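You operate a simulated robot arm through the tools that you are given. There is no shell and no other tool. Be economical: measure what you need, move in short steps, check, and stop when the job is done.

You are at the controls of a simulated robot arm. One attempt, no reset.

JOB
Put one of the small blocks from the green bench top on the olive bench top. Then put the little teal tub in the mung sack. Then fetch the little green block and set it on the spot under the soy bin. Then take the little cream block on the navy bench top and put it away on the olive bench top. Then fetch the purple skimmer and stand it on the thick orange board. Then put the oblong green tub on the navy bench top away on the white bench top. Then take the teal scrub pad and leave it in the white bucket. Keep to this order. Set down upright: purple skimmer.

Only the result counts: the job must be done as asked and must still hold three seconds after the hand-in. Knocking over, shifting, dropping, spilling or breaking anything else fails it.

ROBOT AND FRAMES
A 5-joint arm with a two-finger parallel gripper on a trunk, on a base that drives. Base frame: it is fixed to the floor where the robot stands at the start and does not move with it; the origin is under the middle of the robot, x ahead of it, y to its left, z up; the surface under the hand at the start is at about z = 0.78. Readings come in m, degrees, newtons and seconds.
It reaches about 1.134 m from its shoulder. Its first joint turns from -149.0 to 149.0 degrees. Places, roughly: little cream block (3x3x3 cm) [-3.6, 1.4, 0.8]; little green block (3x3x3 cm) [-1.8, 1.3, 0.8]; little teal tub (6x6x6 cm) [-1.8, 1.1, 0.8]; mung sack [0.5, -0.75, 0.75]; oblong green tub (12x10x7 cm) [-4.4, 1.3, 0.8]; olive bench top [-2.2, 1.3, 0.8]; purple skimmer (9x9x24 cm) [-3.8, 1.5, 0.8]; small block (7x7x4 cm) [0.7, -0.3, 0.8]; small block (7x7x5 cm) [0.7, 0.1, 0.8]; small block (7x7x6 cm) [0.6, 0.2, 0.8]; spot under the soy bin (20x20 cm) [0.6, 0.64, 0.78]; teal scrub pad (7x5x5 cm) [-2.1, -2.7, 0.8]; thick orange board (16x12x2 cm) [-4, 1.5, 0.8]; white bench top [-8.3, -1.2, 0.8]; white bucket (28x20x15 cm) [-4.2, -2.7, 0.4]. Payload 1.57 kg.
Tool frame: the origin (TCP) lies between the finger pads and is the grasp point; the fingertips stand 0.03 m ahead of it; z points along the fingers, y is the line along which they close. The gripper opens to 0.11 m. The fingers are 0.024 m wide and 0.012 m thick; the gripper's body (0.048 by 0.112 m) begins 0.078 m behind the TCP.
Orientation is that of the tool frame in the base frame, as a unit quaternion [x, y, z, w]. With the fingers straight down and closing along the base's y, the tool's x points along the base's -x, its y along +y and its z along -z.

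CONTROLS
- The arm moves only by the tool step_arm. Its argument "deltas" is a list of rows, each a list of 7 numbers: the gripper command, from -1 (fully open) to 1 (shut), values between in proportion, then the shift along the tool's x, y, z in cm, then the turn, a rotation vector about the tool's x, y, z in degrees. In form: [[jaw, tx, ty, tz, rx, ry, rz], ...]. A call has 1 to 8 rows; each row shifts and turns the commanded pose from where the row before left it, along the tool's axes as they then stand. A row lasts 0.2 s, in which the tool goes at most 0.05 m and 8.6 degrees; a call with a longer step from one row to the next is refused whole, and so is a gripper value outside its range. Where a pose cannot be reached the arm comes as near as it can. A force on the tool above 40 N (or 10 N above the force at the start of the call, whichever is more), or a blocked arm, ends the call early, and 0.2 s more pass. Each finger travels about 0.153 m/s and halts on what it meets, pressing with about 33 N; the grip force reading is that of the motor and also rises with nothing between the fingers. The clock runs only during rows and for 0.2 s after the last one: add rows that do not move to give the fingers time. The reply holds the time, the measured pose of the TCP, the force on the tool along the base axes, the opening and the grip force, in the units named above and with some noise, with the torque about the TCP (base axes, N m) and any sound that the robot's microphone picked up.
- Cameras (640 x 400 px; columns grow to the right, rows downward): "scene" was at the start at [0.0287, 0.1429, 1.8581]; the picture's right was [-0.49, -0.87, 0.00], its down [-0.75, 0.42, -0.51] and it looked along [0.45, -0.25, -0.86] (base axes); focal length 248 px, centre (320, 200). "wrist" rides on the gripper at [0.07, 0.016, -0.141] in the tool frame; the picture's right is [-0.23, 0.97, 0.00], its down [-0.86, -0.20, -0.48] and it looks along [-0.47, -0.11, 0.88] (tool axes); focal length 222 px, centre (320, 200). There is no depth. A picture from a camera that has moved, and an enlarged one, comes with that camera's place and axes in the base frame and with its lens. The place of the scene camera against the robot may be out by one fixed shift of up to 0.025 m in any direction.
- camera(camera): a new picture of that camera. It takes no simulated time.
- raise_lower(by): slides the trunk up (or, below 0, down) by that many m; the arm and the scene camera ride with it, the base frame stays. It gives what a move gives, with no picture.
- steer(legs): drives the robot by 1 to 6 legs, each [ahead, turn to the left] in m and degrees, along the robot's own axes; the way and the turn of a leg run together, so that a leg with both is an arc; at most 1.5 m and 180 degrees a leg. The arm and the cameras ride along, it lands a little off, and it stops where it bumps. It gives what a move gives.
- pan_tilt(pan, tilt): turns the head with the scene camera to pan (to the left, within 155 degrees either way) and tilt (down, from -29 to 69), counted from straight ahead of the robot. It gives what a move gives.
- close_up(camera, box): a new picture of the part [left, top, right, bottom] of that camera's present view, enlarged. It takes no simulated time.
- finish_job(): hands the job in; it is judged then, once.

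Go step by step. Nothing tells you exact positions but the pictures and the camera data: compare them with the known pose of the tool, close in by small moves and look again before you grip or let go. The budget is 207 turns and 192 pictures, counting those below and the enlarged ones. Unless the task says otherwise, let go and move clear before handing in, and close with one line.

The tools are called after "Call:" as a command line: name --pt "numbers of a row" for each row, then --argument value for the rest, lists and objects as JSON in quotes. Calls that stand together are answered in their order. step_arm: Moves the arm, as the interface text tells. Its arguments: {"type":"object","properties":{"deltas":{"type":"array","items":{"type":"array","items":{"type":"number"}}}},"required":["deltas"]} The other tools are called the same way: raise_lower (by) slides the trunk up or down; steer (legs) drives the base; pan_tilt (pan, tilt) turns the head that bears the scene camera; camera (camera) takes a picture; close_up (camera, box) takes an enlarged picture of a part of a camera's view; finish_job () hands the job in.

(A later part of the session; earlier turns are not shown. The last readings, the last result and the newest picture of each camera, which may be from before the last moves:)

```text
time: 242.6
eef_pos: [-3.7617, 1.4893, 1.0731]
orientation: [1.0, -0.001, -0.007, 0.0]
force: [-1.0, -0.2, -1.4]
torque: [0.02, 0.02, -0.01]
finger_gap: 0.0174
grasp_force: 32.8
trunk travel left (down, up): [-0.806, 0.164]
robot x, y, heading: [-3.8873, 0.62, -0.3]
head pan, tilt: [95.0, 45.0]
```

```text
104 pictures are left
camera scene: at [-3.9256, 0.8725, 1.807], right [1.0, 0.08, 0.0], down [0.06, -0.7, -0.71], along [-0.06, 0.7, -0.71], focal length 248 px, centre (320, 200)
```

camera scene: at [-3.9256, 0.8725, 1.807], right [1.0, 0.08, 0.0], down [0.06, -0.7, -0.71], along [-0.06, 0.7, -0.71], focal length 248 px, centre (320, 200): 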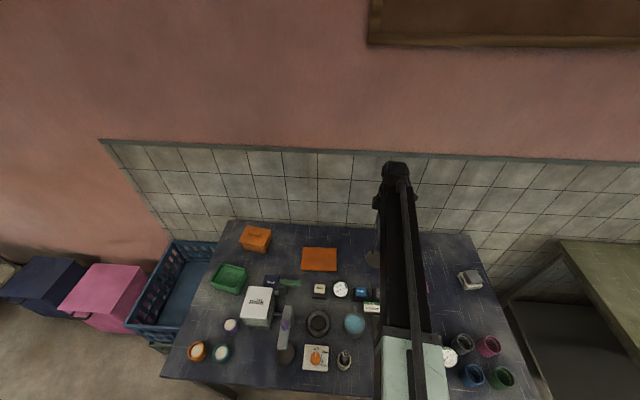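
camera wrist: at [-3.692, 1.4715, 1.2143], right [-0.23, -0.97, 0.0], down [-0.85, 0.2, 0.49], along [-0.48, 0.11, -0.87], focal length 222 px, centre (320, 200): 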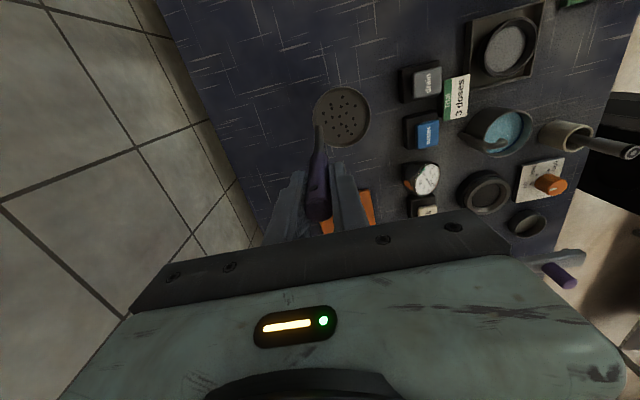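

Skimmer lifted upright. I'll carry it left over the board.

Call:
step_arm --pt "0.95 -3.9 -0.25 0 0 0 0" --pt "0.95 -3.9 -0.25 0 0 0 0" --pt "0.95 -3.9 -0.25 0 0 0 0" --pt "0.95 -3.9 -0.25 0 0 0 0" --pt "0.95 -3.9 -0.25 0 0 0 0" --pt "0.95 -3.9 -0.25 0 0 0 0"

Call:
camera --camera "wrist"

Call:
camera --camera "scene"

```text
time: 244.0
eef_pos: [-3.9967, 1.502, 1.0716]
orientation: [1.0, 0.0, -0.006, 0.0]
force: [0.2, 0.3, -1.4]
torque: [0.05, 0.03, 0.0]
finger_gap: 0.0173
grasp_force: 32.4
trunk travel left (down, up): [-0.806, 0.164]
robot x, y, heading: [-3.8877, 0.619, -0.2]
head pan, tilt: [95.0, 45.0]
```

```text
103 pictures are left
camera wrist: at [-3.9263, 1.4866, 1.2143], right [-0.23, -0.97, 0.0], down [-0.85, 0.2, 0.49], along [-0.48, 0.11, -0.87], focal length 222 px, centre (320, 200)
```

wrist: 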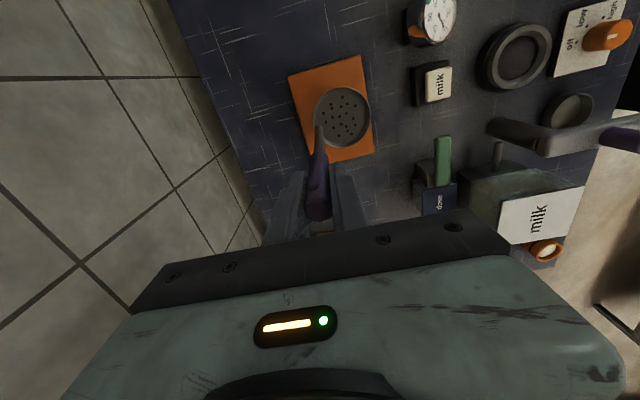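

```text
102 pictures are left
camera scene: at [-3.9262, 0.8724, 1.807], right [1.0, 0.08, 0.0], down [0.06, -0.7, -0.71], along [-0.06, 0.7, -0.71], focal length 248 px, centre (320, 200)
```

scene: 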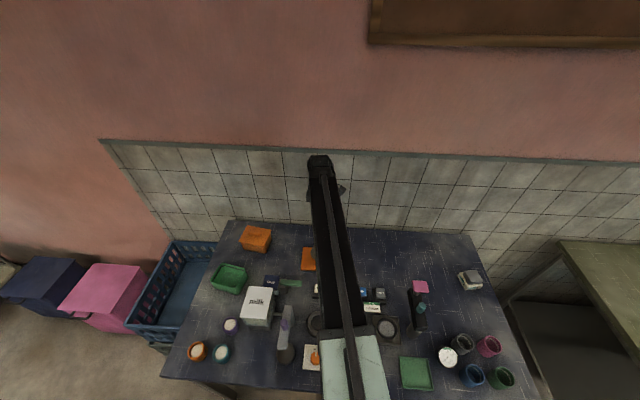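

Call:
step_arm --pt "0.95 0.5 -1.0 0 0 0 0"

Call:
raise_lower --by -0.03

Call:
camera --camera "wrist"

```text
time: 244.4
eef_pos: [-3.9897, 1.5047, 1.0728]
orientation: [1.0, -0.001, -0.006, -0.001]
force: [1.0, -0.6, -2.6]
torque: [0.07, 0.01, -0.03]
finger_gap: 0.0174
grasp_force: 32.1
out of reach, approached as far as the arm can: row 1
trunk travel left (down, up): [-0.806, 0.164]
robot x, y, heading: [-3.8922, 0.6182, -0.3]
head pan, tilt: [95.0, 45.0]
```

```text
time: 245.2
eef_pos: [-3.9912, 1.507, 1.0439]
orientation: [1.0, -0.001, -0.006, -0.001]
force: [0.1, -0.7, -1.9]
torque: [0.04, 0.01, 0.0]
finger_gap: 0.0175
grasp_force: 31.7
trunk travel left (down, up): [-0.776, 0.194]
robot x, y, heading: [-3.8868, 0.622, -0.6]
head pan, tilt: [95.0, 45.0]
```

```text
101 pictures are left
camera wrist: at [-3.9191, 1.4877, 1.1843], right [-0.23, -0.97, 0.0], down [-0.85, 0.2, 0.49], along [-0.48, 0.11, -0.87], focal length 222 px, centre (320, 200)
```

wrist: 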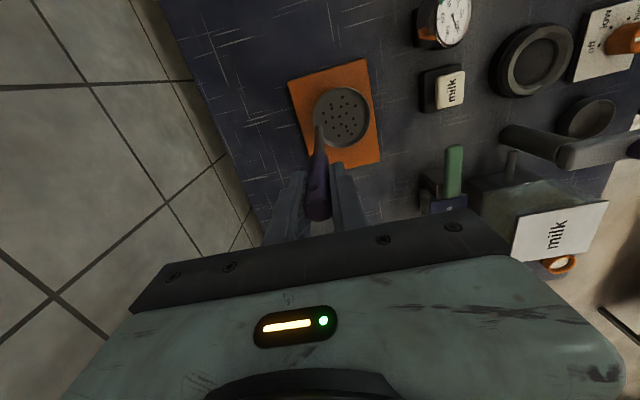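

Call:
raise_lower --by -0.009

Call:
raise_lower --by -0.003

```text
time: 245.8
eef_pos: [-3.9903, 1.5052, 1.0344]
orientation: [1.0, -0.001, -0.006, -0.001]
force: [0.1, 0.7, -1.7]
torque: [0.03, 0.06, 0.01]
finger_gap: 0.0174
grasp_force: 32.3
trunk travel left (down, up): [-0.767, 0.203]
robot x, y, heading: [-3.8884, 0.6193, -0.3]
head pan, tilt: [95.0, 45.0]
```

```text
time: 246.3
eef_pos: [-3.9896, 1.5052, 1.0296]
orientation: [1.0, -0.002, -0.007, -0.002]
force: [-0.5, 0.4, -1.1]
torque: [0.01, 0.04, 0.01]
finger_gap: 0.0172
grasp_force: 32.2
trunk travel left (down, up): [-0.764, 0.206]
robot x, y, heading: [-3.887, 0.6228, -0.3]
head pan, tilt: [95.0, 45.0]
```

Call:
raise_lower --by -0.002

Call:
raise_lower --by -0.002

Call:
camera --camera "wrist"

```text
time: 246.8
eef_pos: [-3.9898, 1.5046, 1.0285]
orientation: [1.0, -0.002, -0.006, -0.001]
force: [0.2, -0.1, -1.5]
torque: [0.07, 0.03, 0.0]
finger_gap: 0.0174
grasp_force: 32.1
trunk travel left (down, up): [-0.762, 0.208]
robot x, y, heading: [-3.8861, 0.6221, -0.3]
head pan, tilt: [95.0, 45.0]
```

```text
time: 247.3
eef_pos: [-3.99, 1.5048, 1.0272]
orientation: [1.0, -0.001, -0.006, -0.001]
force: [0.8, 0.5, -1.0]
torque: [0.07, 0.02, -0.03]
finger_gap: 0.0176
grasp_force: 31.7
trunk travel left (down, up): [-0.76, 0.21]
robot x, y, heading: [-3.888, 0.6202, -0.4]
head pan, tilt: [95.0, 45.0]
```

```text
100 pictures are left
camera wrist: at [-3.9192, 1.4878, 1.1683], right [-0.23, -0.97, 0.0], down [-0.85, 0.2, 0.49], along [-0.48, 0.11, -0.87], focal length 222 px, centre (320, 200)
```

wrist: 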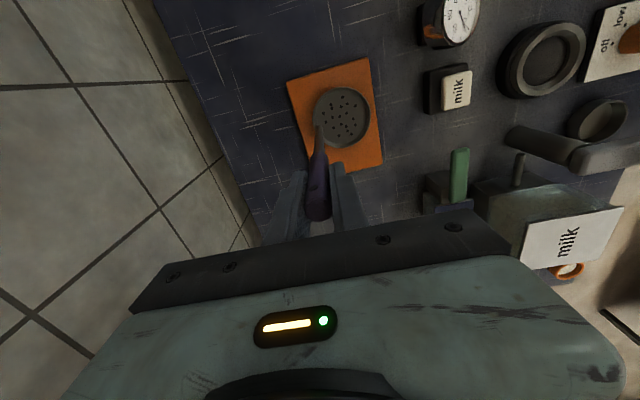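

Call:
raise_lower --by -0.003

Call:
raise_lower --by -0.003

```text
time: 247.8
eef_pos: [-3.9901, 1.5044, 1.0242]
orientation: [1.0, 0.0, -0.006, -0.001]
force: [-0.4, 3.1, 7.9]
torque: [0.04, 0.07, 0.04]
finger_gap: 0.0175
grasp_force: 32.6
trunk travel left (down, up): [-0.757, 0.213]
robot x, y, heading: [-3.8901, 0.6188, -0.2]
head pan, tilt: [95.0, 45.0]
```

```text
time: 248.3
eef_pos: [-3.9896, 1.5031, 1.0207]
orientation: [1.0, 0.0, -0.007, 0.0]
force: [1.0, -2.1, 4.8]
torque: [-0.42, -0.15, 0.02]
finger_gap: 0.0174
grasp_force: 31.9
trunk travel left (down, up): [-0.754, 0.216]
robot x, y, heading: [-3.8884, 0.6232, -0.4]
head pan, tilt: [95.0, 45.0]
```

Contact with the board. I'll ease off and open slowly.

Call:
raise_lower --by 0.003

Call:
step_arm --pt "0.6 0 0 0 0 0 0" --pt "0.4 0 0 0 0 0 0" --pt "0.1 0 0 0 0 0 0" --pt "0.0 0 0 0 0 0 0" --pt "-0.1 0 0 0 0 0 0"

Call:
camera --camera "wrist"

```text
time: 248.9
eef_pos: [-3.9899, 1.5053, 1.0239]
orientation: [1.0, 0.0, -0.006, 0.0]
force: [-0.4, -0.2, -1.8]
torque: [0.05, -0.02, 0.01]
finger_gap: 0.0174
grasp_force: 32.4
trunk travel left (down, up): [-0.757, 0.213]
robot x, y, heading: [-3.8903, 0.618, -0.3]
head pan, tilt: [95.0, 45.0]
```

```text
time: 250.1
eef_pos: [-3.9896, 1.5055, 1.0241]
orientation: [1.0, -0.002, -0.007, -0.001]
force: [0.4, 0.1, -0.5]
torque: [0.02, -0.02, 0.0]
finger_gap: 0.0604
grasp_force: 0.0
trunk travel left (down, up): [-0.757, 0.213]
robot x, y, heading: [-3.887, 0.6184, -0.2]
head pan, tilt: [95.0, 45.0]
```

```text
99 pictures are left
camera wrist: at [-3.9191, 1.4877, 1.1654], right [-0.23, -0.97, 0.0], down [-0.85, 0.2, 0.49], along [-0.48, 0.11, -0.87], focal length 222 px, centre (320, 200)
```

wrist: 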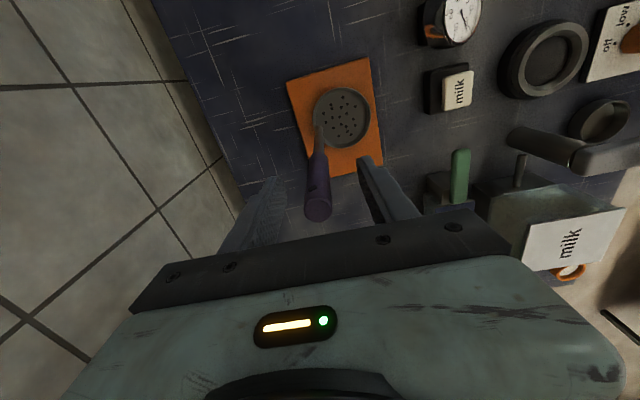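

The skimmer stands on the board on its own. Rising clear and checking.

Call:
raise_lower --by 0.19

Call:
step_arm --pt "-0.1 0 4 0 0 0 0" --pt "-0.1 0 4 0 0 0 0" --pt "-0.1 0 4 0 0 0 0" --pt "-0.1 0 4 0 0 0 0" --pt "-0.1 0 4 0 0 0 0"

Call:
camera --camera "wrist"

Call:
camera --camera "scene"

```text
time: 252.2
eef_pos: [-3.9905, 1.5049, 1.2132]
orientation: [1.0, 0.0, -0.005, -0.001]
force: [0.3, 0.4, -0.4]
torque: [-0.01, 0.02, 0.01]
finger_gap: 0.0605
grasp_force: 0.1
trunk travel left (down, up): [-0.947, 0.023]
robot x, y, heading: [-3.892, 0.6216, -0.2]
head pan, tilt: [95.0, 45.0]
```

```text
time: 253.3
eef_pos: [-3.9903, 1.3049, 1.2137]
orientation: [1.0, -0.001, -0.007, -0.001]
force: [1.1, -0.5, 0.5]
torque: [0.02, 0.01, -0.02]
finger_gap: 0.0604
grasp_force: 0.2
trunk travel left (down, up): [-0.947, 0.023]
robot x, y, heading: [-3.884, 0.621, -0.3]
head pan, tilt: [95.0, 45.0]
```

```text
98 pictures are left
camera wrist: at [-3.9184, 1.2868, 1.3557], right [-0.23, -0.97, 0.0], down [-0.85, 0.2, 0.49], along [-0.48, 0.11, -0.87], focal length 222 px, centre (320, 200)
```

wrist: 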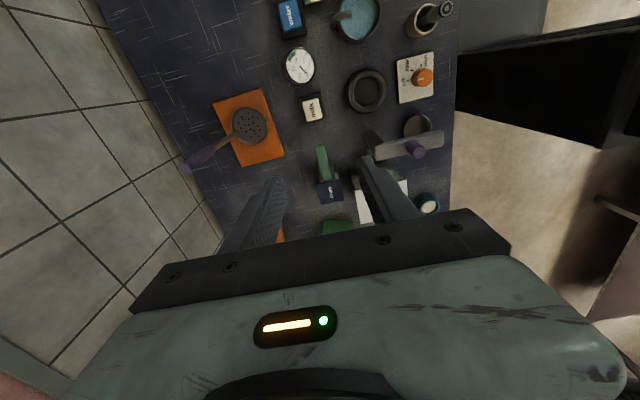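

```text
97 pictures are left
camera scene: at [-3.9258, 0.8714, 1.9481], right [1.0, 0.08, 0.0], down [0.06, -0.7, -0.71], along [-0.06, 0.7, -0.71], focal length 248 px, centre (320, 200)
```

scene: 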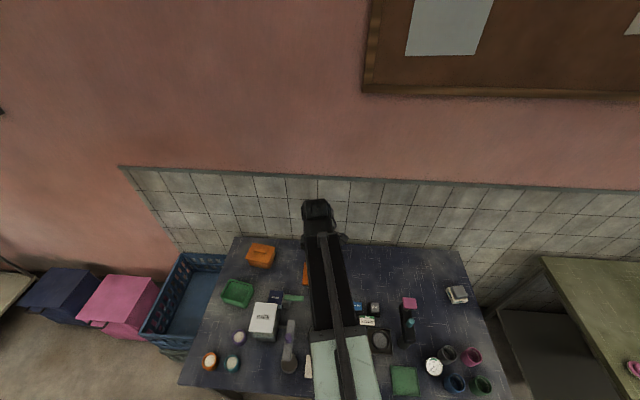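

The skimmer stands upright on the orange board. Next is the green tub near (-4.37, 1.32), so I'll reverse alongside it.

Call:
steer --legs '[[-0.46, 0.3]]'

Call:
camera --camera "scene"

Call:
camera --camera "wrist"

```text
time: 256.1
eef_pos: [-4.4577, 1.3047, 1.2134]
orientation: [1.0, 0.002, -0.006, -0.002]
force: [-0.3, -1.1, -0.4]
torque: [-0.03, -0.02, 0.01]
finger_gap: 0.0602
grasp_force: 0.1
trunk travel left (down, up): [-0.947, 0.023]
robot x, y, heading: [-4.3551, 0.6223, 0.3]
head pan, tilt: [95.0, 45.0]
```

```text
96 pictures are left
camera scene: at [-4.3929, 0.8736, 1.948], right [1.0, 0.09, 0.0], down [0.07, -0.7, -0.71], along [-0.06, 0.7, -0.71], focal length 248 px, centre (320, 200)
```

scene: 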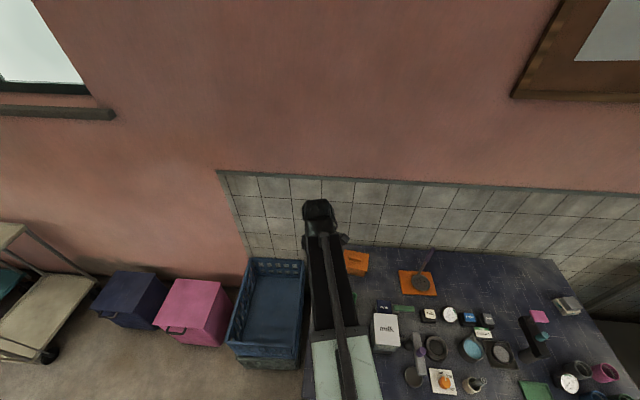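

```text
95 pictures are left
camera wrist: at [-4.3866, 1.2887, 1.3554], right [-0.22, -0.97, 0.0], down [-0.85, 0.2, 0.49], along [-0.48, 0.11, -0.87], focal length 222 px, centre (320, 200)
```

wrist: 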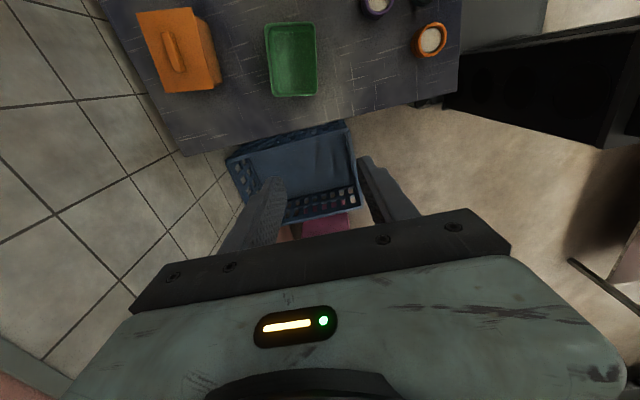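

Call:
step_arm --pt "-1 3.8 -0.9 0 0 0 0" --pt "-1 3.8 -0.9 0 0 0 0" --pt "-1 3.8 -0.9 0 0 0 0" --pt "-1 0 0 0 0 0 0"

Call:
raise_lower --by -0.2

Call:
camera --camera "wrist"

Call:
camera --camera "scene"

```text
time: 257.1
eef_pos: [-4.3434, 1.3344, 1.214]
orientation: [1.0, 0.002, -0.006, -0.001]
force: [-0.9, 0.3, 0.1]
torque: [-0.03, 0.02, 0.0]
finger_gap: 0.1101
grasp_force: 0.0
trunk travel left (down, up): [-0.947, 0.023]
robot x, y, heading: [-4.3517, 0.6234, 0.2]
head pan, tilt: [95.0, 45.0]
```

```text
time: 259.3
eef_pos: [-4.3431, 1.3332, 1.0143]
orientation: [1.0, 0.001, -0.006, -0.001]
force: [-0.3, 0.2, 0.6]
torque: [0.02, -0.01, -0.01]
finger_gap: 0.1101
grasp_force: 0.0
trunk travel left (down, up): [-0.747, 0.223]
robot x, y, heading: [-4.3521, 0.6192, 0.3]
head pan, tilt: [95.0, 45.0]
```

```text
94 pictures are left
camera wrist: at [-4.272, 1.3165, 1.1555], right [-0.22, -0.97, 0.0], down [-0.85, 0.2, 0.49], along [-0.48, 0.11, -0.87], focal length 222 px, centre (320, 200)
```

wrist: 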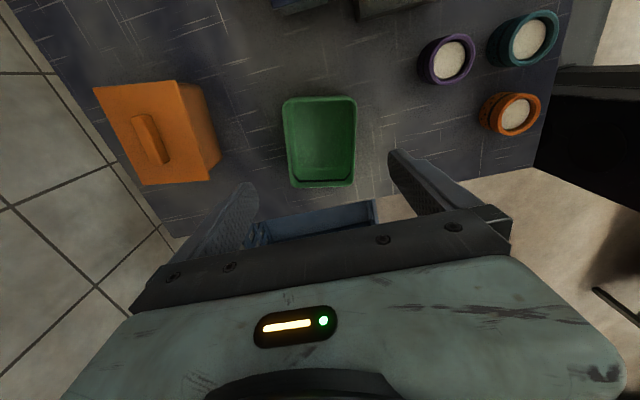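

```text
93 pictures are left
camera scene: at [-4.392, 0.8735, 1.7481], right [1.0, 0.09, 0.0], down [0.07, -0.7, -0.71], along [-0.07, 0.7, -0.71], focal length 248 px, centre (320, 200)
```

scene: 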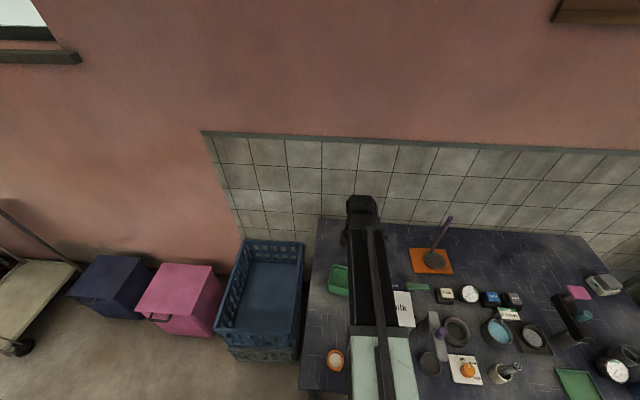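

Call:
raise_lower --by -0.11

Call:
camera --camera "wrist"

```text
time: 260.7
eef_pos: [-4.3434, 1.3337, 0.9041]
orientation: [1.0, 0.002, -0.006, -0.001]
force: [0.5, -0.3, -1.5]
torque: [-0.05, -0.01, 0.02]
finger_gap: 0.1099
grasp_force: 0.1
trunk travel left (down, up): [-0.637, 0.333]
robot x, y, heading: [-4.3533, 0.6228, 0.5]
head pan, tilt: [95.0, 45.0]
```

```text
92 pictures are left
camera wrist: at [-4.272, 1.3165, 1.0455], right [-0.22, -0.97, 0.0], down [-0.85, 0.2, 0.49], along [-0.48, 0.11, -0.87], focal length 222 px, centre (320, 200)
```

wrist: 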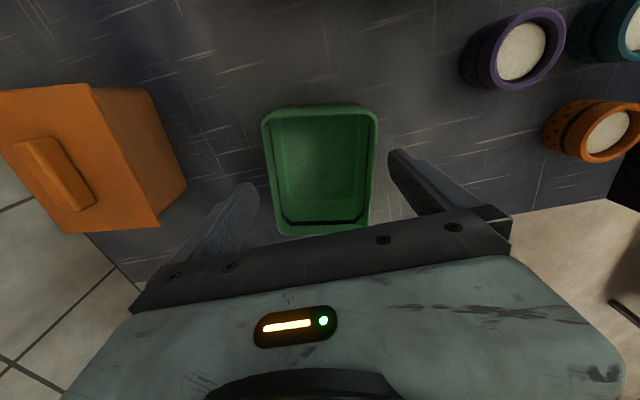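

Call:
raise_lower --by -0.062

Call:
step_arm --pt "-0.7 0 0 0 0 0 0" --pt "-0.5 0 0 0 0 0 0" --pt "-0.4 0 0 0 0 0 0" --pt "-0.4 0 0 0 0 0 0"

Call:
camera --camera "wrist"

```text
time: 261.7
eef_pos: [-4.3437, 1.3345, 0.8425]
orientation: [1.0, 0.002, -0.006, -0.001]
force: [0.3, -0.1, 0.3]
torque: [-0.03, 0.0, 0.02]
finger_gap: 0.1102
grasp_force: 0.1
trunk travel left (down, up): [-0.575, 0.395]
robot x, y, heading: [-4.3508, 0.6235, 0.2]
head pan, tilt: [95.0, 45.0]
```

```text
time: 262.7
eef_pos: [-4.3438, 1.3336, 0.8424]
orientation: [1.0, 0.002, -0.005, 0.0]
force: [-0.2, 0.1, 1.1]
torque: [-0.09, -0.02, -0.08]
finger_gap: 0.0946
grasp_force: 32.7
trunk travel left (down, up): [-0.575, 0.395]
robot x, y, heading: [-4.3545, 0.6252, 0.3]
head pan, tilt: [95.0, 45.0]
```

```text
91 pictures are left
camera wrist: at [-4.272, 1.3165, 0.9835], right [-0.22, -0.97, 0.0], down [-0.85, 0.2, 0.49], along [-0.48, 0.11, -0.87], focal length 222 px, centre (320, 200)
```

wrist: 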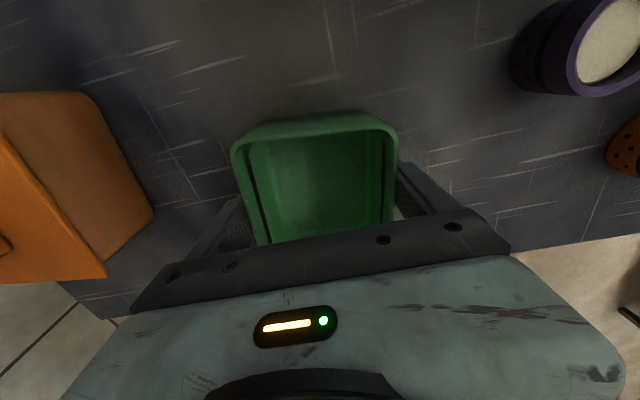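

Call:
raise_lower --by 0.1

Call:
camera --camera "wrist"

Call:
raise_lower --by 0.27

Call:
pan_tilt --pan -150 --tilt 20

Call:
camera --camera "scene"

Call:
pan_tilt --pan 155 --tilt 25

Call:
camera --camera "scene"

```text
time: 264.1
eef_pos: [-4.3438, 1.3343, 0.9428]
orientation: [1.0, 0.002, -0.006, -0.001]
force: [0.2, -0.9, -0.8]
torque: [0.0, -0.01, -0.02]
finger_gap: 0.0948
grasp_force: 32.6
trunk travel left (down, up): [-0.675, 0.295]
robot x, y, heading: [-4.3521, 0.6247, 0.4]
head pan, tilt: [95.0, 45.0]
```

```text
90 pictures are left
camera wrist: at [-4.272, 1.3167, 1.0833], right [-0.22, -0.97, 0.0], down [-0.85, 0.2, 0.49], along [-0.48, 0.11, -0.87], focal length 222 px, centre (320, 200)
```

wrist: 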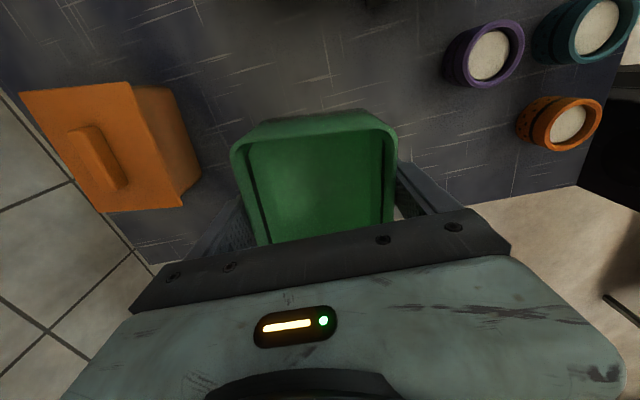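

```text
time: 266.8
eef_pos: [-4.3426, 1.3324, 1.213]
orientation: [1.0, 0.002, -0.006, -0.001]
force: [0.1, -0.2, 0.2]
torque: [0.01, 0.01, -0.02]
finger_gap: 0.0939
grasp_force: 33.2
trunk travel left (down, up): [-0.945, 0.025]
robot x, y, heading: [-4.3544, 0.6209, 0.5]
head pan, tilt: [95.0, 45.0]
```

```text
time: 270.3
eef_pos: [-4.3436, 1.3324, 1.2122]
orientation: [1.0, 0.002, -0.006, -0.001]
force: [-0.4, 0.1, -1.1]
torque: [0.0, -0.03, 0.0]
finger_gap: 0.0939
grasp_force: 33.2
trunk travel left (down, up): [-0.945, 0.025]
robot x, y, heading: [-4.3552, 0.6246, 0.5]
head pan, tilt: [-150.0, 20.0]
```

```text
89 pictures are left
camera scene: at [-4.4649, 0.7457, 1.9847], right [-0.5, 0.86, 0.0], down [0.3, 0.17, -0.94], along [-0.81, -0.47, -0.34], focal length 248 px, centre (320, 200)
```

scene: 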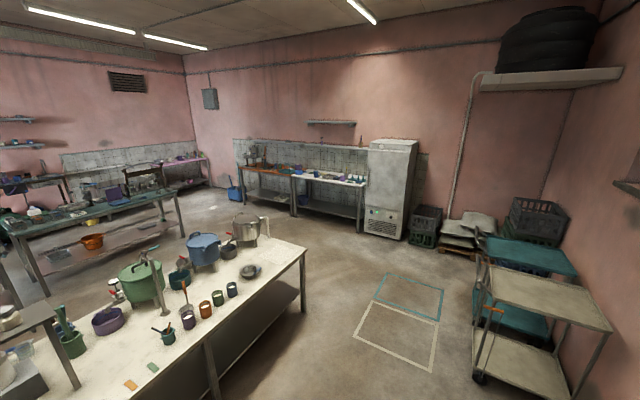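

```text
time: 274.4
eef_pos: [-4.344, 1.3323, 1.2113]
orientation: [1.0, 0.001, -0.006, -0.002]
force: [0.4, 0.2, -0.7]
torque: [0.0, -0.03, 0.01]
finger_gap: 0.0935
grasp_force: 33.2
trunk travel left (down, up): [-0.945, 0.025]
robot x, y, heading: [-4.353, 0.6227, 0.3]
head pan, tilt: [154.7, 25.0]
```

```text
88 pictures are left
camera scene: at [-4.468, 0.8317, 1.9766], right [0.42, 0.91, 0.0], down [0.38, -0.18, -0.91], along [-0.82, 0.38, -0.42], focal length 248 px, centre (320, 200)
```

scene: 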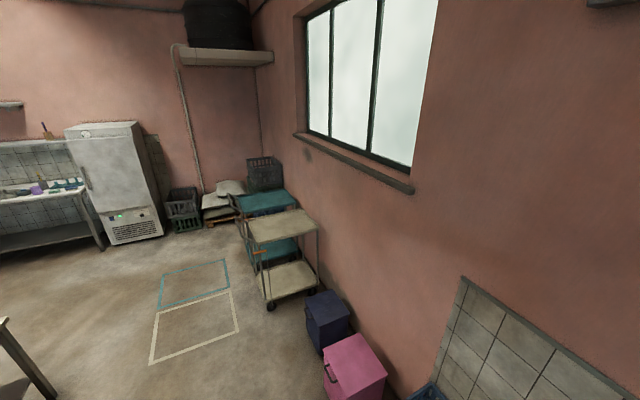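

Tub held. The white bench is beside the freezer at the far end. I'll swing the arm forward, reverse down the aisle, and turn to face it.

Call:
step_arm --pt "-0.4 4.9 0.26 0 0 0 4" --pt "-0.4 4.9 0.26 0 0 0 4" --pt "-0.4 4.9 0.26 0 0 0 4" --pt "-0.4 4.9 0.26 0 0 0 4" --pt "-0.4 4.9 0.26 0 0 0 4" --pt "-0.4 4.9 0.26 0 0 0 4" --pt "-0.4 4.9 0.26 0 0 0 4" --pt "-0.4 4.9 0.26 0 0 0 4"

Call:
step_arm --pt "-0.4 4.9 0.26 0 0 0 4" --pt "-0.4 4.9 0.26 0 0 0 4" --pt "-0.4 4.9 0.26 0 0 0 4" --pt "-0.4 4.9 0.26 0 0 0 4" --pt "-0.4 4.9 0.26 0 0 0 4" --pt "-0.4 4.9 0.26 0 0 0 4" --pt "-0.4 4.9 0.26 0 0 0 4" --pt "-0.4 4.9 0.26 0 0 0 4"

Call:
step_arm --pt "-0.4 4.9 0.26 0 0 0 4" --pt "-0.4 4.9 0.26 0 0 0 4" --pt "-0.4 4.9 0.26 0 0 0 4" --pt "-0.4 4.9 0.26 0 0 0 4" --pt "-0.4 4.9 0.26 0 0 0 4" --pt "-0.4 4.9 0.26 0 0 0 4"

Call:
steer --legs '[[-1.3, 8], [-1.4, 0]]'

Call:
camera --camera "scene"

```text
time: 276.2
eef_pos: [-3.9711, 1.2215, 1.2118]
orientation: [0.962, -0.274, -0.006, 0.001]
force: [-0.3, 0.0, -0.5]
torque: [-0.01, 0.01, 0.04]
finger_gap: 0.0936
grasp_force: 33.1
out of reach, approached as far as the arm can: row 5
trunk travel left (down, up): [-0.945, 0.025]
robot x, y, heading: [-4.3539, 0.6243, 0.1]
head pan, tilt: [154.7, 25.0]
```

```text
time: 278.0
eef_pos: [-3.717, 0.9296, 1.2124]
orientation: [0.849, -0.529, -0.005, 0.003]
force: [0.0, -0.1, 0.2]
torque: [0.02, 0.01, 0.01]
finger_gap: 0.0932
grasp_force: 33.5
out of reach, approached as far as the arm can: row 4
trunk travel left (down, up): [-0.945, 0.025]
robot x, y, heading: [-4.3535, 0.6217, 0.4]
head pan, tilt: [154.7, 25.0]
```

```text
time: 279.4
eef_pos: [-3.6496, 0.6427, 1.2127]
orientation: [0.721, -0.693, -0.006, 0.003]
force: [0.3, -0.3, -1.1]
torque: [0.02, 0.01, 0.0]
finger_gap: 0.0932
grasp_force: 33.0
out of reach, approached as far as the arm can: row 4
trunk travel left (down, up): [-0.945, 0.025]
robot x, y, heading: [-4.3512, 0.6226, 0.2]
head pan, tilt: [154.7, 25.0]
```

```text
time: 292.6
eef_pos: [-6.3478, 0.4461, 1.2126]
orientation: [0.764, -0.645, -0.004, 0.004]
force: [0.7, -0.1, -0.3]
torque: [0.02, -0.01, -0.02]
finger_gap: 0.0922
grasp_force: 33.0
trunk travel left (down, up): [-0.945, 0.025]
robot x, y, heading: [-7.0402, 0.3373, 8.1]
head pan, tilt: [154.7, 25.0]
```

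```text
87 pictures are left
camera scene: at [-7.1835, 0.5237, 1.9766], right [0.3, 0.95, 0.0], down [0.4, -0.13, -0.91], along [-0.86, 0.27, -0.42], focal length 248 px, centre (320, 200)
```

scene: 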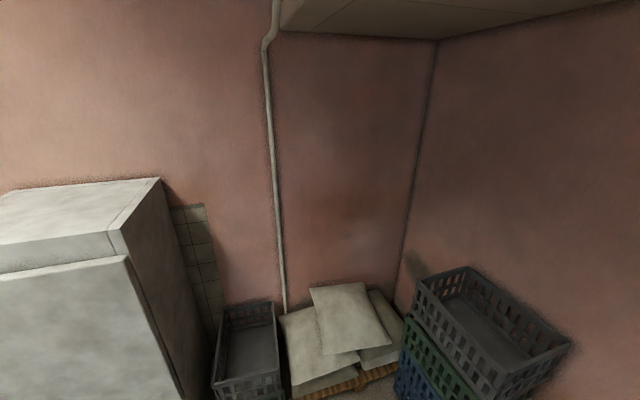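

Call:
steer --legs '[[0, -90], [0, -80]]'

Call:
pan_tilt --pan 10 --tilt 35

Call:
camera --camera "scene"

Call:
camera --camera "wrist"

```text
time: 300.2
eef_pos: [-7.7128, 0.1094, 1.2111]
orientation: [0.579, 0.815, 0.005, 0.006]
force: [-0.1, 0.6, -1.3]
torque: [-0.02, -0.01, -0.01]
finger_gap: 0.0923
grasp_force: 33.1
trunk travel left (down, up): [-0.945, 0.025]
robot x, y, heading: [-7.0335, 0.2912, -162.4]
head pan, tilt: [154.7, 25.0]
```

```text
time: 302.5
eef_pos: [-7.7118, 0.1093, 1.2127]
orientation: [0.579, 0.815, 0.005, 0.005]
force: [-0.2, 0.6, 0.2]
torque: [-0.02, 0.01, -0.02]
finger_gap: 0.0918
grasp_force: 32.7
trunk travel left (down, up): [-0.945, 0.025]
robot x, y, heading: [-7.0287, 0.2951, -162.5]
head pan, tilt: [10.0, 35.0]
```

```text
86 pictures are left
camera scene: at [-7.0027, 0.1029, 1.9609], right [-0.46, 0.89, 0.0], down [0.51, 0.27, -0.82], along [-0.73, -0.38, -0.57], focal length 248 px, centre (320, 200)
```

scene: 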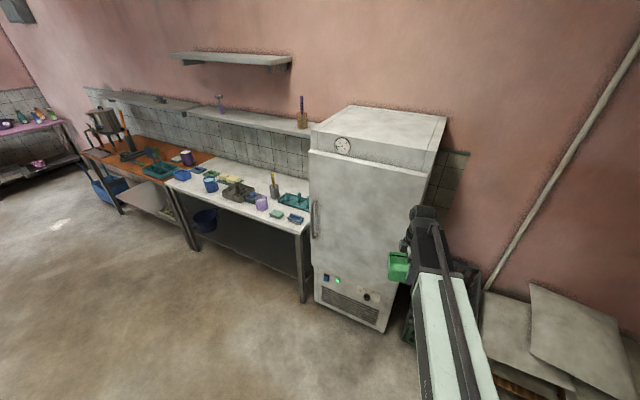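

```text
85 pictures are left
camera wrist: at [-7.7211, 0.1788, 1.3543], right [0.99, 0.11, 0.01], down [0.09, -0.87, 0.48], along [0.06, -0.47, -0.88], focal length 222 px, centre (320, 200)
```

wrist: 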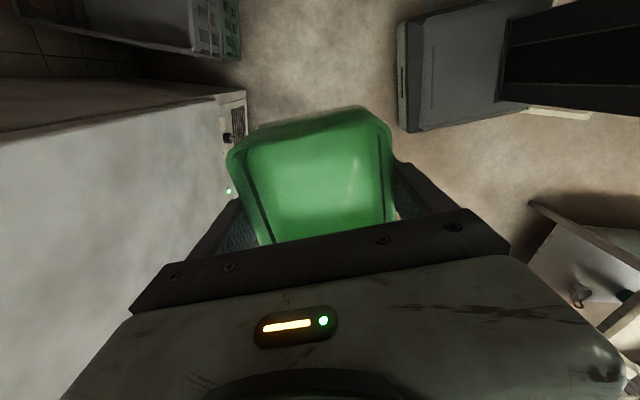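

Call:
close_up --camera "scene" --box '[130, 120, 330, 260]'

```text
2.86 times, centred on (230, 190) of scene
camera zoom: at [-7.0027, 0.1029, 1.9609], right [-0.46, 0.89, 0.0], down [0.51, 0.27, -0.82], along [-0.73, -0.38, -0.57], focal length 707 px, centre (577, 229)
```

zoom: 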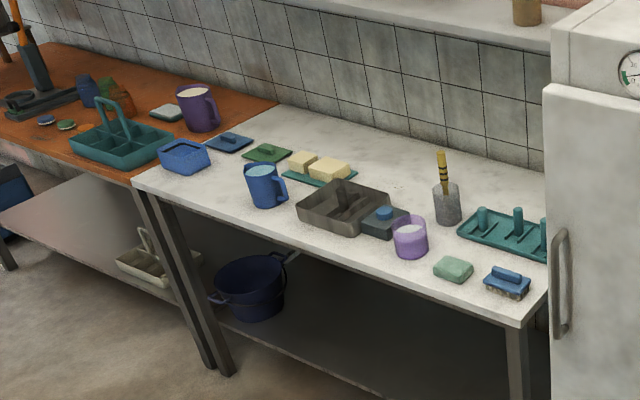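

The white bench's free area is toward its middle-rear near (-8.53, -1.33). I'll drive in front of it.

Call:
steer --legs '[[0, 57.7], [0.85, 0], [0.8, 0], [0, -75.2]]'

Call:
pan_tilt --pan 0 --tilt 45

Call:
camera --camera "scene"

Call:
camera --camera "wrist"

```text
time: 316.7
eef_pos: [-8.1546, -1.2594, 1.2111]
orientation: [0.699, 0.715, 0.004, 0.005]
force: [-0.2, 0.0, -0.2]
torque: [0.02, -0.03, 0.0]
finger_gap: 0.0915
grasp_force: 33.0
trunk travel left (down, up): [-0.945, 0.025]
robot x, y, heading: [-7.4508, -1.3207, -180.1]
head pan, tilt: [10.0, 35.0]
```

```text
time: 317.4
eef_pos: [-8.1554, -1.261, 1.2114]
orientation: [0.699, 0.715, 0.004, 0.005]
force: [-0.4, 0.3, -0.6]
torque: [0.01, 0.02, 0.01]
finger_gap: 0.0914
grasp_force: 33.3
trunk travel left (down, up): [-0.945, 0.025]
robot x, y, heading: [-7.4526, -1.3194, -180.0]
head pan, tilt: [0.0, 45.0]
```

```text
83 pictures are left
camera scene: at [-7.4739, -1.4908, 1.946], right [0.0, 1.0, 0.0], down [0.71, 0.0, -0.71], along [-0.71, 0.0, -0.71], focal length 248 px, centre (320, 200)
```

scene: 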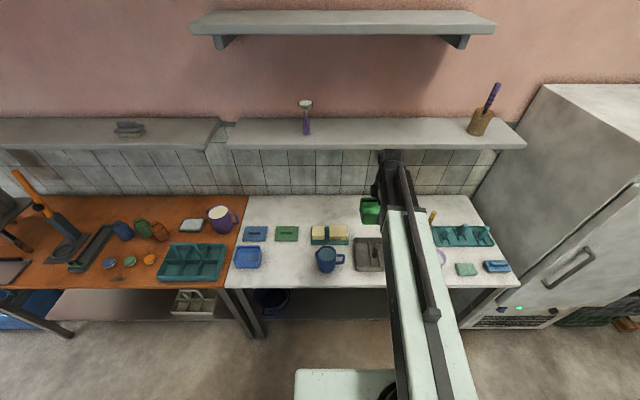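

```text
82 pictures are left
camera wrist: at [-8.1411, -1.1906, 1.3543], right [0.98, -0.21, 0.01], down [-0.19, -0.86, 0.48], along [-0.09, -0.47, -0.88], focal length 222 px, centre (320, 200)
```

wrist: 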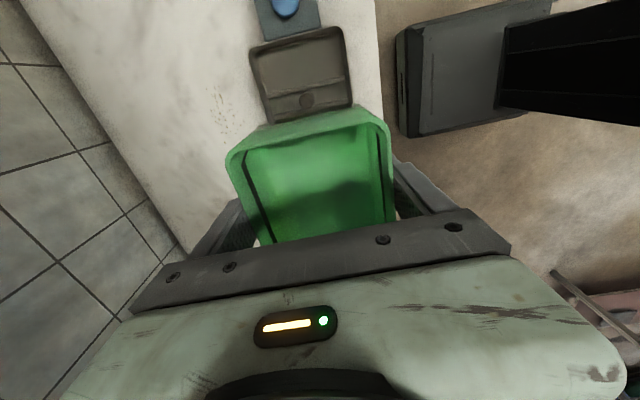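

The front of the bench between the blue tub and the jug is free, near (-8.16, -1.63). I'll move the tub over it.

Call:
step_arm --pt "-0.4 -4.63 0 0 0 0 0" --pt "-0.4 -4.63 0 0 0 0 0" --pt "-0.4 -4.63 0 0 0 0 0" --pt "-0.4 -4.63 0 0 0 0 0" --pt "-0.4 -4.63 0 0 0 0 0" --pt "-0.4 -4.63 0 0 0 0 0" --pt "-0.4 -4.63 0 0 0 0 0" --pt "-0.4 -4.63 0 0 0 0 0"

Call:
raise_lower --by -0.15

Call:
camera --camera "scene"

Call:
camera --camera "wrist"

```text
time: 319.2
eef_pos: [-8.1458, -1.6304, 1.2115]
orientation: [0.7, 0.714, 0.004, 0.005]
force: [-1.0, 0.7, -0.7]
torque: [-0.01, 0.01, 0.0]
finger_gap: 0.0913
grasp_force: 33.4
trunk travel left (down, up): [-0.945, 0.025]
robot x, y, heading: [-7.4507, -1.3211, -179.8]
head pan, tilt: [0.0, 45.0]
```

```text
time: 321.0
eef_pos: [-8.1441, -1.6296, 1.0618]
orientation: [0.699, 0.715, 0.004, 0.005]
force: [0.4, -0.3, -1.2]
torque: [0.01, -0.03, -0.01]
finger_gap: 0.0912
grasp_force: 32.8
trunk travel left (down, up): [-0.795, 0.175]
robot x, y, heading: [-7.4523, -1.3196, -180.1]
head pan, tilt: [0.0, 45.0]
```

```text
81 pictures are left
camera scene: at [-7.4735, -1.4896, 1.7961], right [0.0, 1.0, 0.0], down [0.71, 0.0, -0.71], along [-0.71, 0.0, -0.71], focal length 248 px, centre (320, 200)
```

scene: 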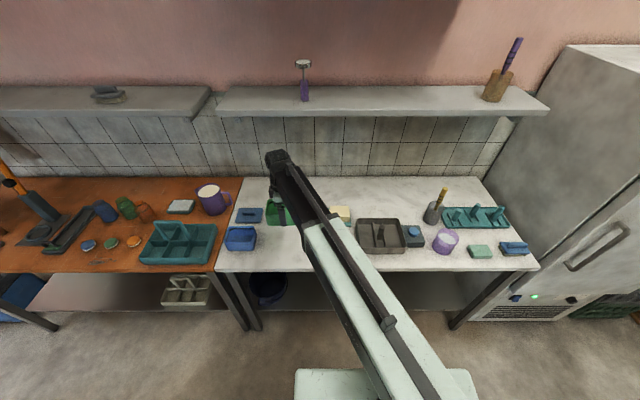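

```text
80 pictures are left
camera wrist: at [-8.1331, -1.5599, 1.2044], right [0.98, -0.21, 0.01], down [-0.19, -0.86, 0.48], along [-0.09, -0.47, -0.88], focal length 222 px, centre (320, 200)
```

wrist: 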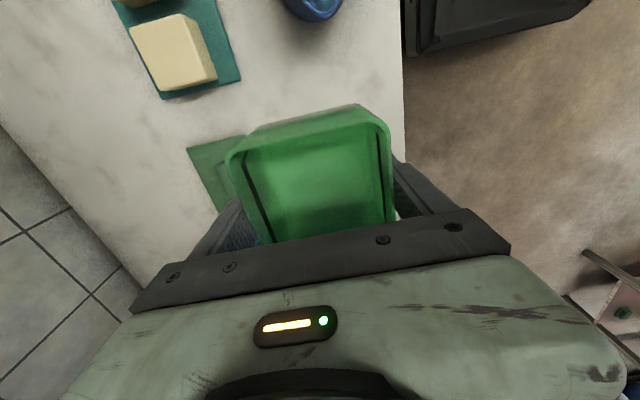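

Call:
raise_lower --by -0.19

Call:
camera --camera "wrist"

Call:
camera --camera "scene"

```text
time: 322.8
eef_pos: [-8.1463, -1.6307, 0.8823]
orientation: [0.7, 0.714, 0.002, 0.004]
force: [1.0, -0.3, 11.6]
torque: [0.14, 0.52, -0.02]
finger_gap: 0.0911
grasp_force: 33.2
trunk travel left (down, up): [-0.614, 0.356]
robot x, y, heading: [-7.4521, -1.3155, -180.1]
head pan, tilt: [0.0, 45.0]
stopped: the force on the tool passed its limit at 122 N (the readings are from after the stop); the commanded pose is now the measured one
```

```text
79 pictures are left
camera wrist: at [-8.133, -1.5596, 1.0232], right [0.98, -0.21, 0.01], down [-0.18, -0.86, 0.48], along [-0.09, -0.47, -0.88], focal length 222 px, centre (320, 200)
```

wrist: 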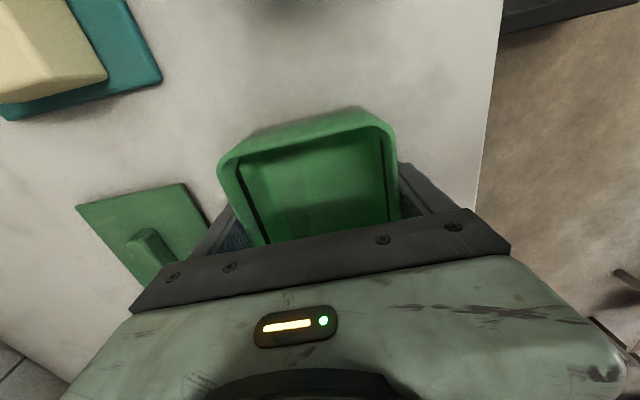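

```text
78 pictures are left
camera scene: at [-7.4721, -1.4889, 1.6144], right [0.0, 1.0, 0.0], down [0.71, 0.0, -0.71], along [-0.71, 0.0, -0.71], focal length 248 px, centre (320, 200)
```

scene: 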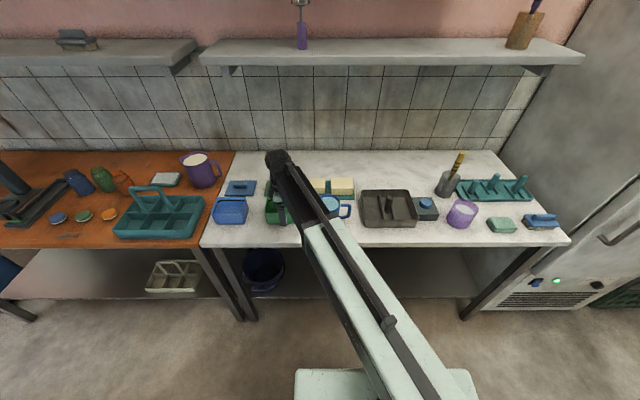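

The tub touches the bench (white top is a bit higher). Easing off and opening.

Call:
step_arm --pt "-0.7 0 0 0 0 0 0" --pt "-0.85 0 0 0 0 0 0" --pt "-1 0 0 0 0 0 0" --pt "-1 0 0 0 0 0 0"

Call:
raise_lower --by 0.1

Call:
camera --camera "wrist"

```text
time: 323.8
eef_pos: [-8.1479, -1.6296, 0.8806]
orientation: [0.7, 0.715, 0.001, 0.004]
force: [-0.5, -1.1, 1.7]
torque: [-0.02, 0.11, 0.04]
finger_gap: 0.1096
grasp_force: 0.1
trunk travel left (down, up): [-0.614, 0.356]
robot x, y, heading: [-7.4476, -1.3205, -179.9]
head pan, tilt: [0.0, 45.0]
```

```text
time: 325.1
eef_pos: [-8.1469, -1.6309, 0.9801]
orientation: [0.7, 0.714, 0.001, 0.005]
force: [-0.1, 0.3, 0.7]
torque: [0.0, -0.01, -0.02]
finger_gap: 0.11
grasp_force: 0.1
trunk travel left (down, up): [-0.714, 0.256]
robot x, y, heading: [-7.4523, -1.3221, -180.0]
head pan, tilt: [0.0, 45.0]
```

```text
77 pictures are left
camera wrist: at [-8.134, -1.5601, 1.1224], right [0.98, -0.21, 0.01], down [-0.19, -0.86, 0.48], along [-0.09, -0.47, -0.88], focal length 222 px, centre (320, 200)
```

wrist: 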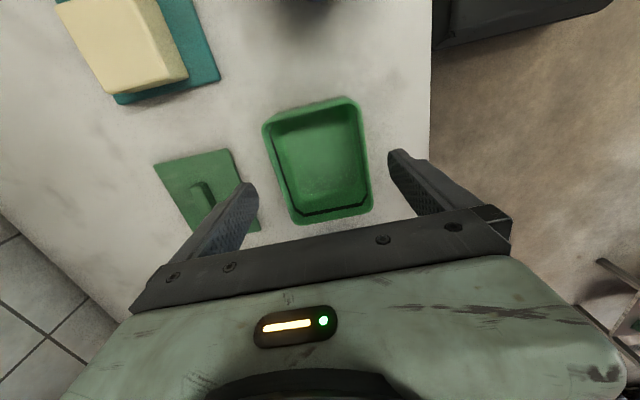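

The green tub is on the white bench. Now I'll rise, back away, and look toward the far row for the scrub pad and bucket.

Call:
raise_lower --by 0.23

Call:
steer --legs '[[-0.4, 0], [0, 90], [0, 60]]'

Call:
pan_tilt --pan 0 --tilt 20

Call:
camera --camera "scene"

Call:
pan_tilt --pan 40 --tilt 25

Call:
camera --camera "scene"

```text
time: 327.5
eef_pos: [-8.1459, -1.6307, 1.2097]
orientation: [0.7, 0.714, 0.001, 0.003]
force: [-0.5, 0.0, -0.6]
torque: [0.02, 0.01, 0.0]
finger_gap: 0.1096
grasp_force: 0.0
trunk travel left (down, up): [-0.944, 0.026]
robot x, y, heading: [-7.4498, -1.3186, -180.1]
head pan, tilt: [0.0, 45.0]
```

```text
time: 336.5
eef_pos: [-6.2927, -1.3906, 1.2093]
orientation: [-0.514, 0.858, 0.005, 0.0]
force: [0.1, -0.6, 0.0]
torque: [0.08, 0.0, 0.0]
finger_gap: 0.1099
grasp_force: 0.1
trunk travel left (down, up): [-0.944, 0.026]
robot x, y, heading: [-7.0657, -1.3379, -29.3]
head pan, tilt: [0.0, 45.0]
```

```text
time: 337.4
eef_pos: [-6.293, -1.3907, 1.2105]
orientation: [-0.513, 0.858, 0.003, -0.002]
force: [0.4, -0.4, 0.5]
torque: [-0.02, -0.01, 0.01]
finger_gap: 0.1101
grasp_force: 0.0
trunk travel left (down, up): [-0.944, 0.026]
robot x, y, heading: [-7.0623, -1.3407, -29.5]
head pan, tilt: [0.0, 20.0]
```

```text
76 pictures are left
camera scene: at [-6.9238, -1.2166, 1.9829], right [-0.49, -0.87, 0.0], down [-0.3, 0.17, -0.94], along [0.82, -0.46, -0.34], focal length 248 px, centre (320, 200)
```

scene: 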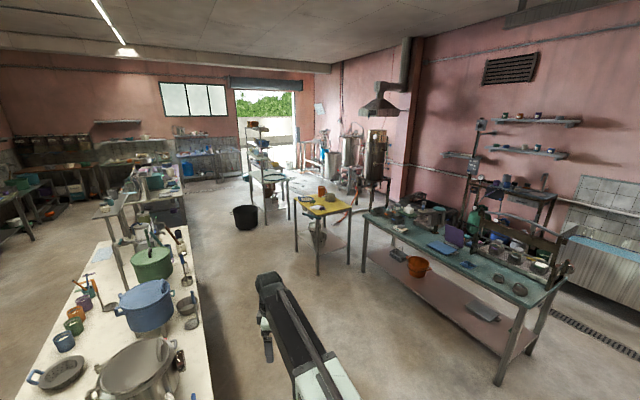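

```text
time: 338.5
eef_pos: [-6.2937, -1.3903, 1.2107]
orientation: [-0.513, 0.858, 0.004, 0.0]
force: [-0.6, 0.1, -0.1]
torque: [-0.04, -0.02, 0.0]
finger_gap: 0.1098
grasp_force: 0.1
trunk travel left (down, up): [-0.944, 0.026]
robot x, y, heading: [-7.0602, -1.3439, -29.3]
head pan, tilt: [40.0, 25.0]
```

```text
75 pictures are left
camera scene: at [-6.9144, -1.1547, 1.9749], right [0.18, -0.98, 0.0], down [-0.42, -0.08, -0.91], along [0.89, 0.17, -0.42], focal length 248 px, centre (320, 200)
```

scene: 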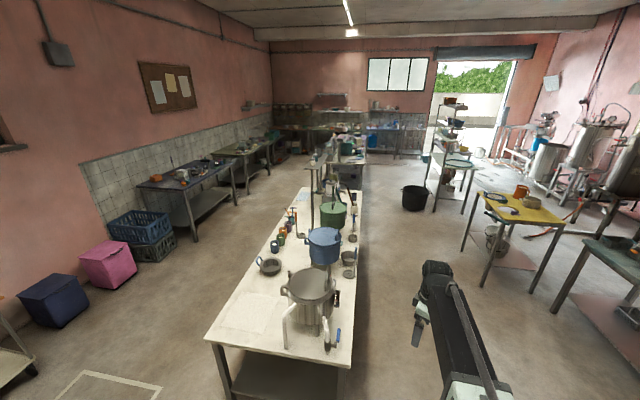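

The scrub pad should be on the table near (-2.1, -2.7), and the white bucket sits under the yellow table near (-4.2, -2.7). I'll center the arm and drive up the aisle to look closer.

Call:
step_arm --pt "-0.5 4.57 -1.91 0 0 0 3.7" --pt "-0.5 4.57 -1.91 0 0 0 3.7" --pt "-0.5 4.57 -1.91 0 0 0 3.7" --pt "-0.5 4.57 -1.91 0 0 0 3.7" --pt "-0.5 4.57 -1.91 0 0 0 3.7" --pt "-0.5 4.57 -1.91 0 0 0 3.7" --pt "-0.5 4.57 -1.91 0 0 0 3.7"

Call:
steer --legs '[[0.75, 0], [0.3, 29.3], [1.2, 0], [1.2, 0]]'

Call:
pan_tilt --pan -35 --tilt 35

Call:
camera --camera "scene"

Call:
pan_tilt --pan -85 --tilt 40

Call:
camera --camera "scene"

```text
time: 340.1
eef_pos: [-6.3936, -1.7202, 1.2091]
orientation: [-0.307, 0.952, 0.005, -0.001]
force: [0.4, -0.4, -1.2]
torque: [-0.02, 0.01, -0.01]
finger_gap: 0.0824
grasp_force: 0.1
trunk travel left (down, up): [-0.944, 0.026]
robot x, y, heading: [-7.0653, -1.3408, -29.3]
head pan, tilt: [40.0, 25.0]
```

```text
time: 357.2
eef_pos: [-2.9344, -1.7671, 1.2101]
orientation: [-0.542, 0.84, 0.003, -0.002]
force: [-0.2, -0.7, -0.7]
torque: [0.0, 0.01, 0.0]
finger_gap: 0.0824
grasp_force: 0.1
trunk travel left (down, up): [-0.944, 0.026]
robot x, y, heading: [-3.7087, -1.7722, 0.7]
head pan, tilt: [40.0, 25.0]
```

```text
time: 358.7
eef_pos: [-2.934, -1.768, 1.2107]
orientation: [-0.541, 0.841, 0.004, -0.002]
force: [-0.2, -0.2, -0.5]
torque: [0.03, 0.03, 0.03]
finger_gap: 0.0825
grasp_force: 0.0
trunk travel left (down, up): [-0.944, 0.026]
robot x, y, heading: [-3.7032, -1.7757, 0.7]
head pan, tilt: [-35.0, 35.0]
```

```text
74 pictures are left
camera scene: at [-3.665, -1.6564, 1.9592], right [-0.56, -0.83, 0.0], down [-0.47, 0.32, -0.82], along [0.68, -0.46, -0.57], focal length 248 px, centre (320, 200)
```

scene: 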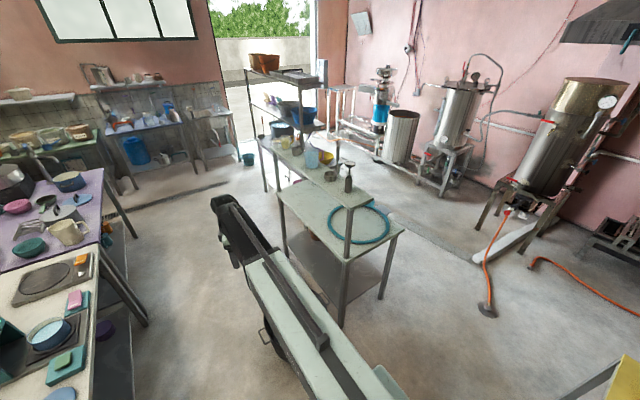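

```text
time: 359.9
eef_pos: [-2.9345, -1.7678, 1.2099]
orientation: [-0.542, 0.841, 0.003, -0.003]
force: [-0.2, 0.5, 0.2]
torque: [-0.01, 0.0, -0.02]
finger_gap: 0.0824
grasp_force: 0.2
trunk travel left (down, up): [-0.944, 0.026]
robot x, y, heading: [-3.7043, -1.7763, 0.7]
head pan, tilt: [-85.0, 40.0]
```

```text
73 pictures are left
camera scene: at [-3.7293, -1.6914, 1.9516], right [-0.99, -0.1, 0.0], down [-0.06, 0.64, -0.77], along [0.08, -0.76, -0.64], focal length 248 px, centre (320, 200)
```

scene: 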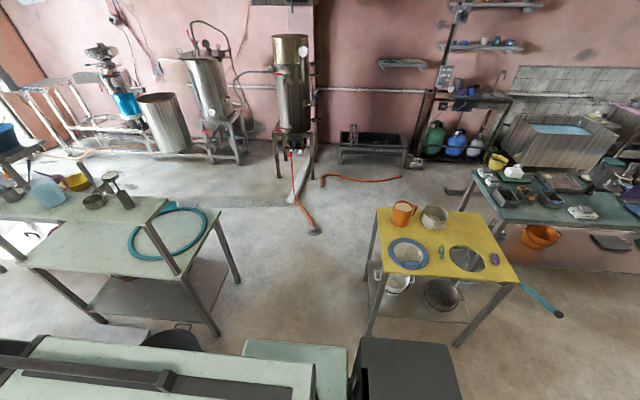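

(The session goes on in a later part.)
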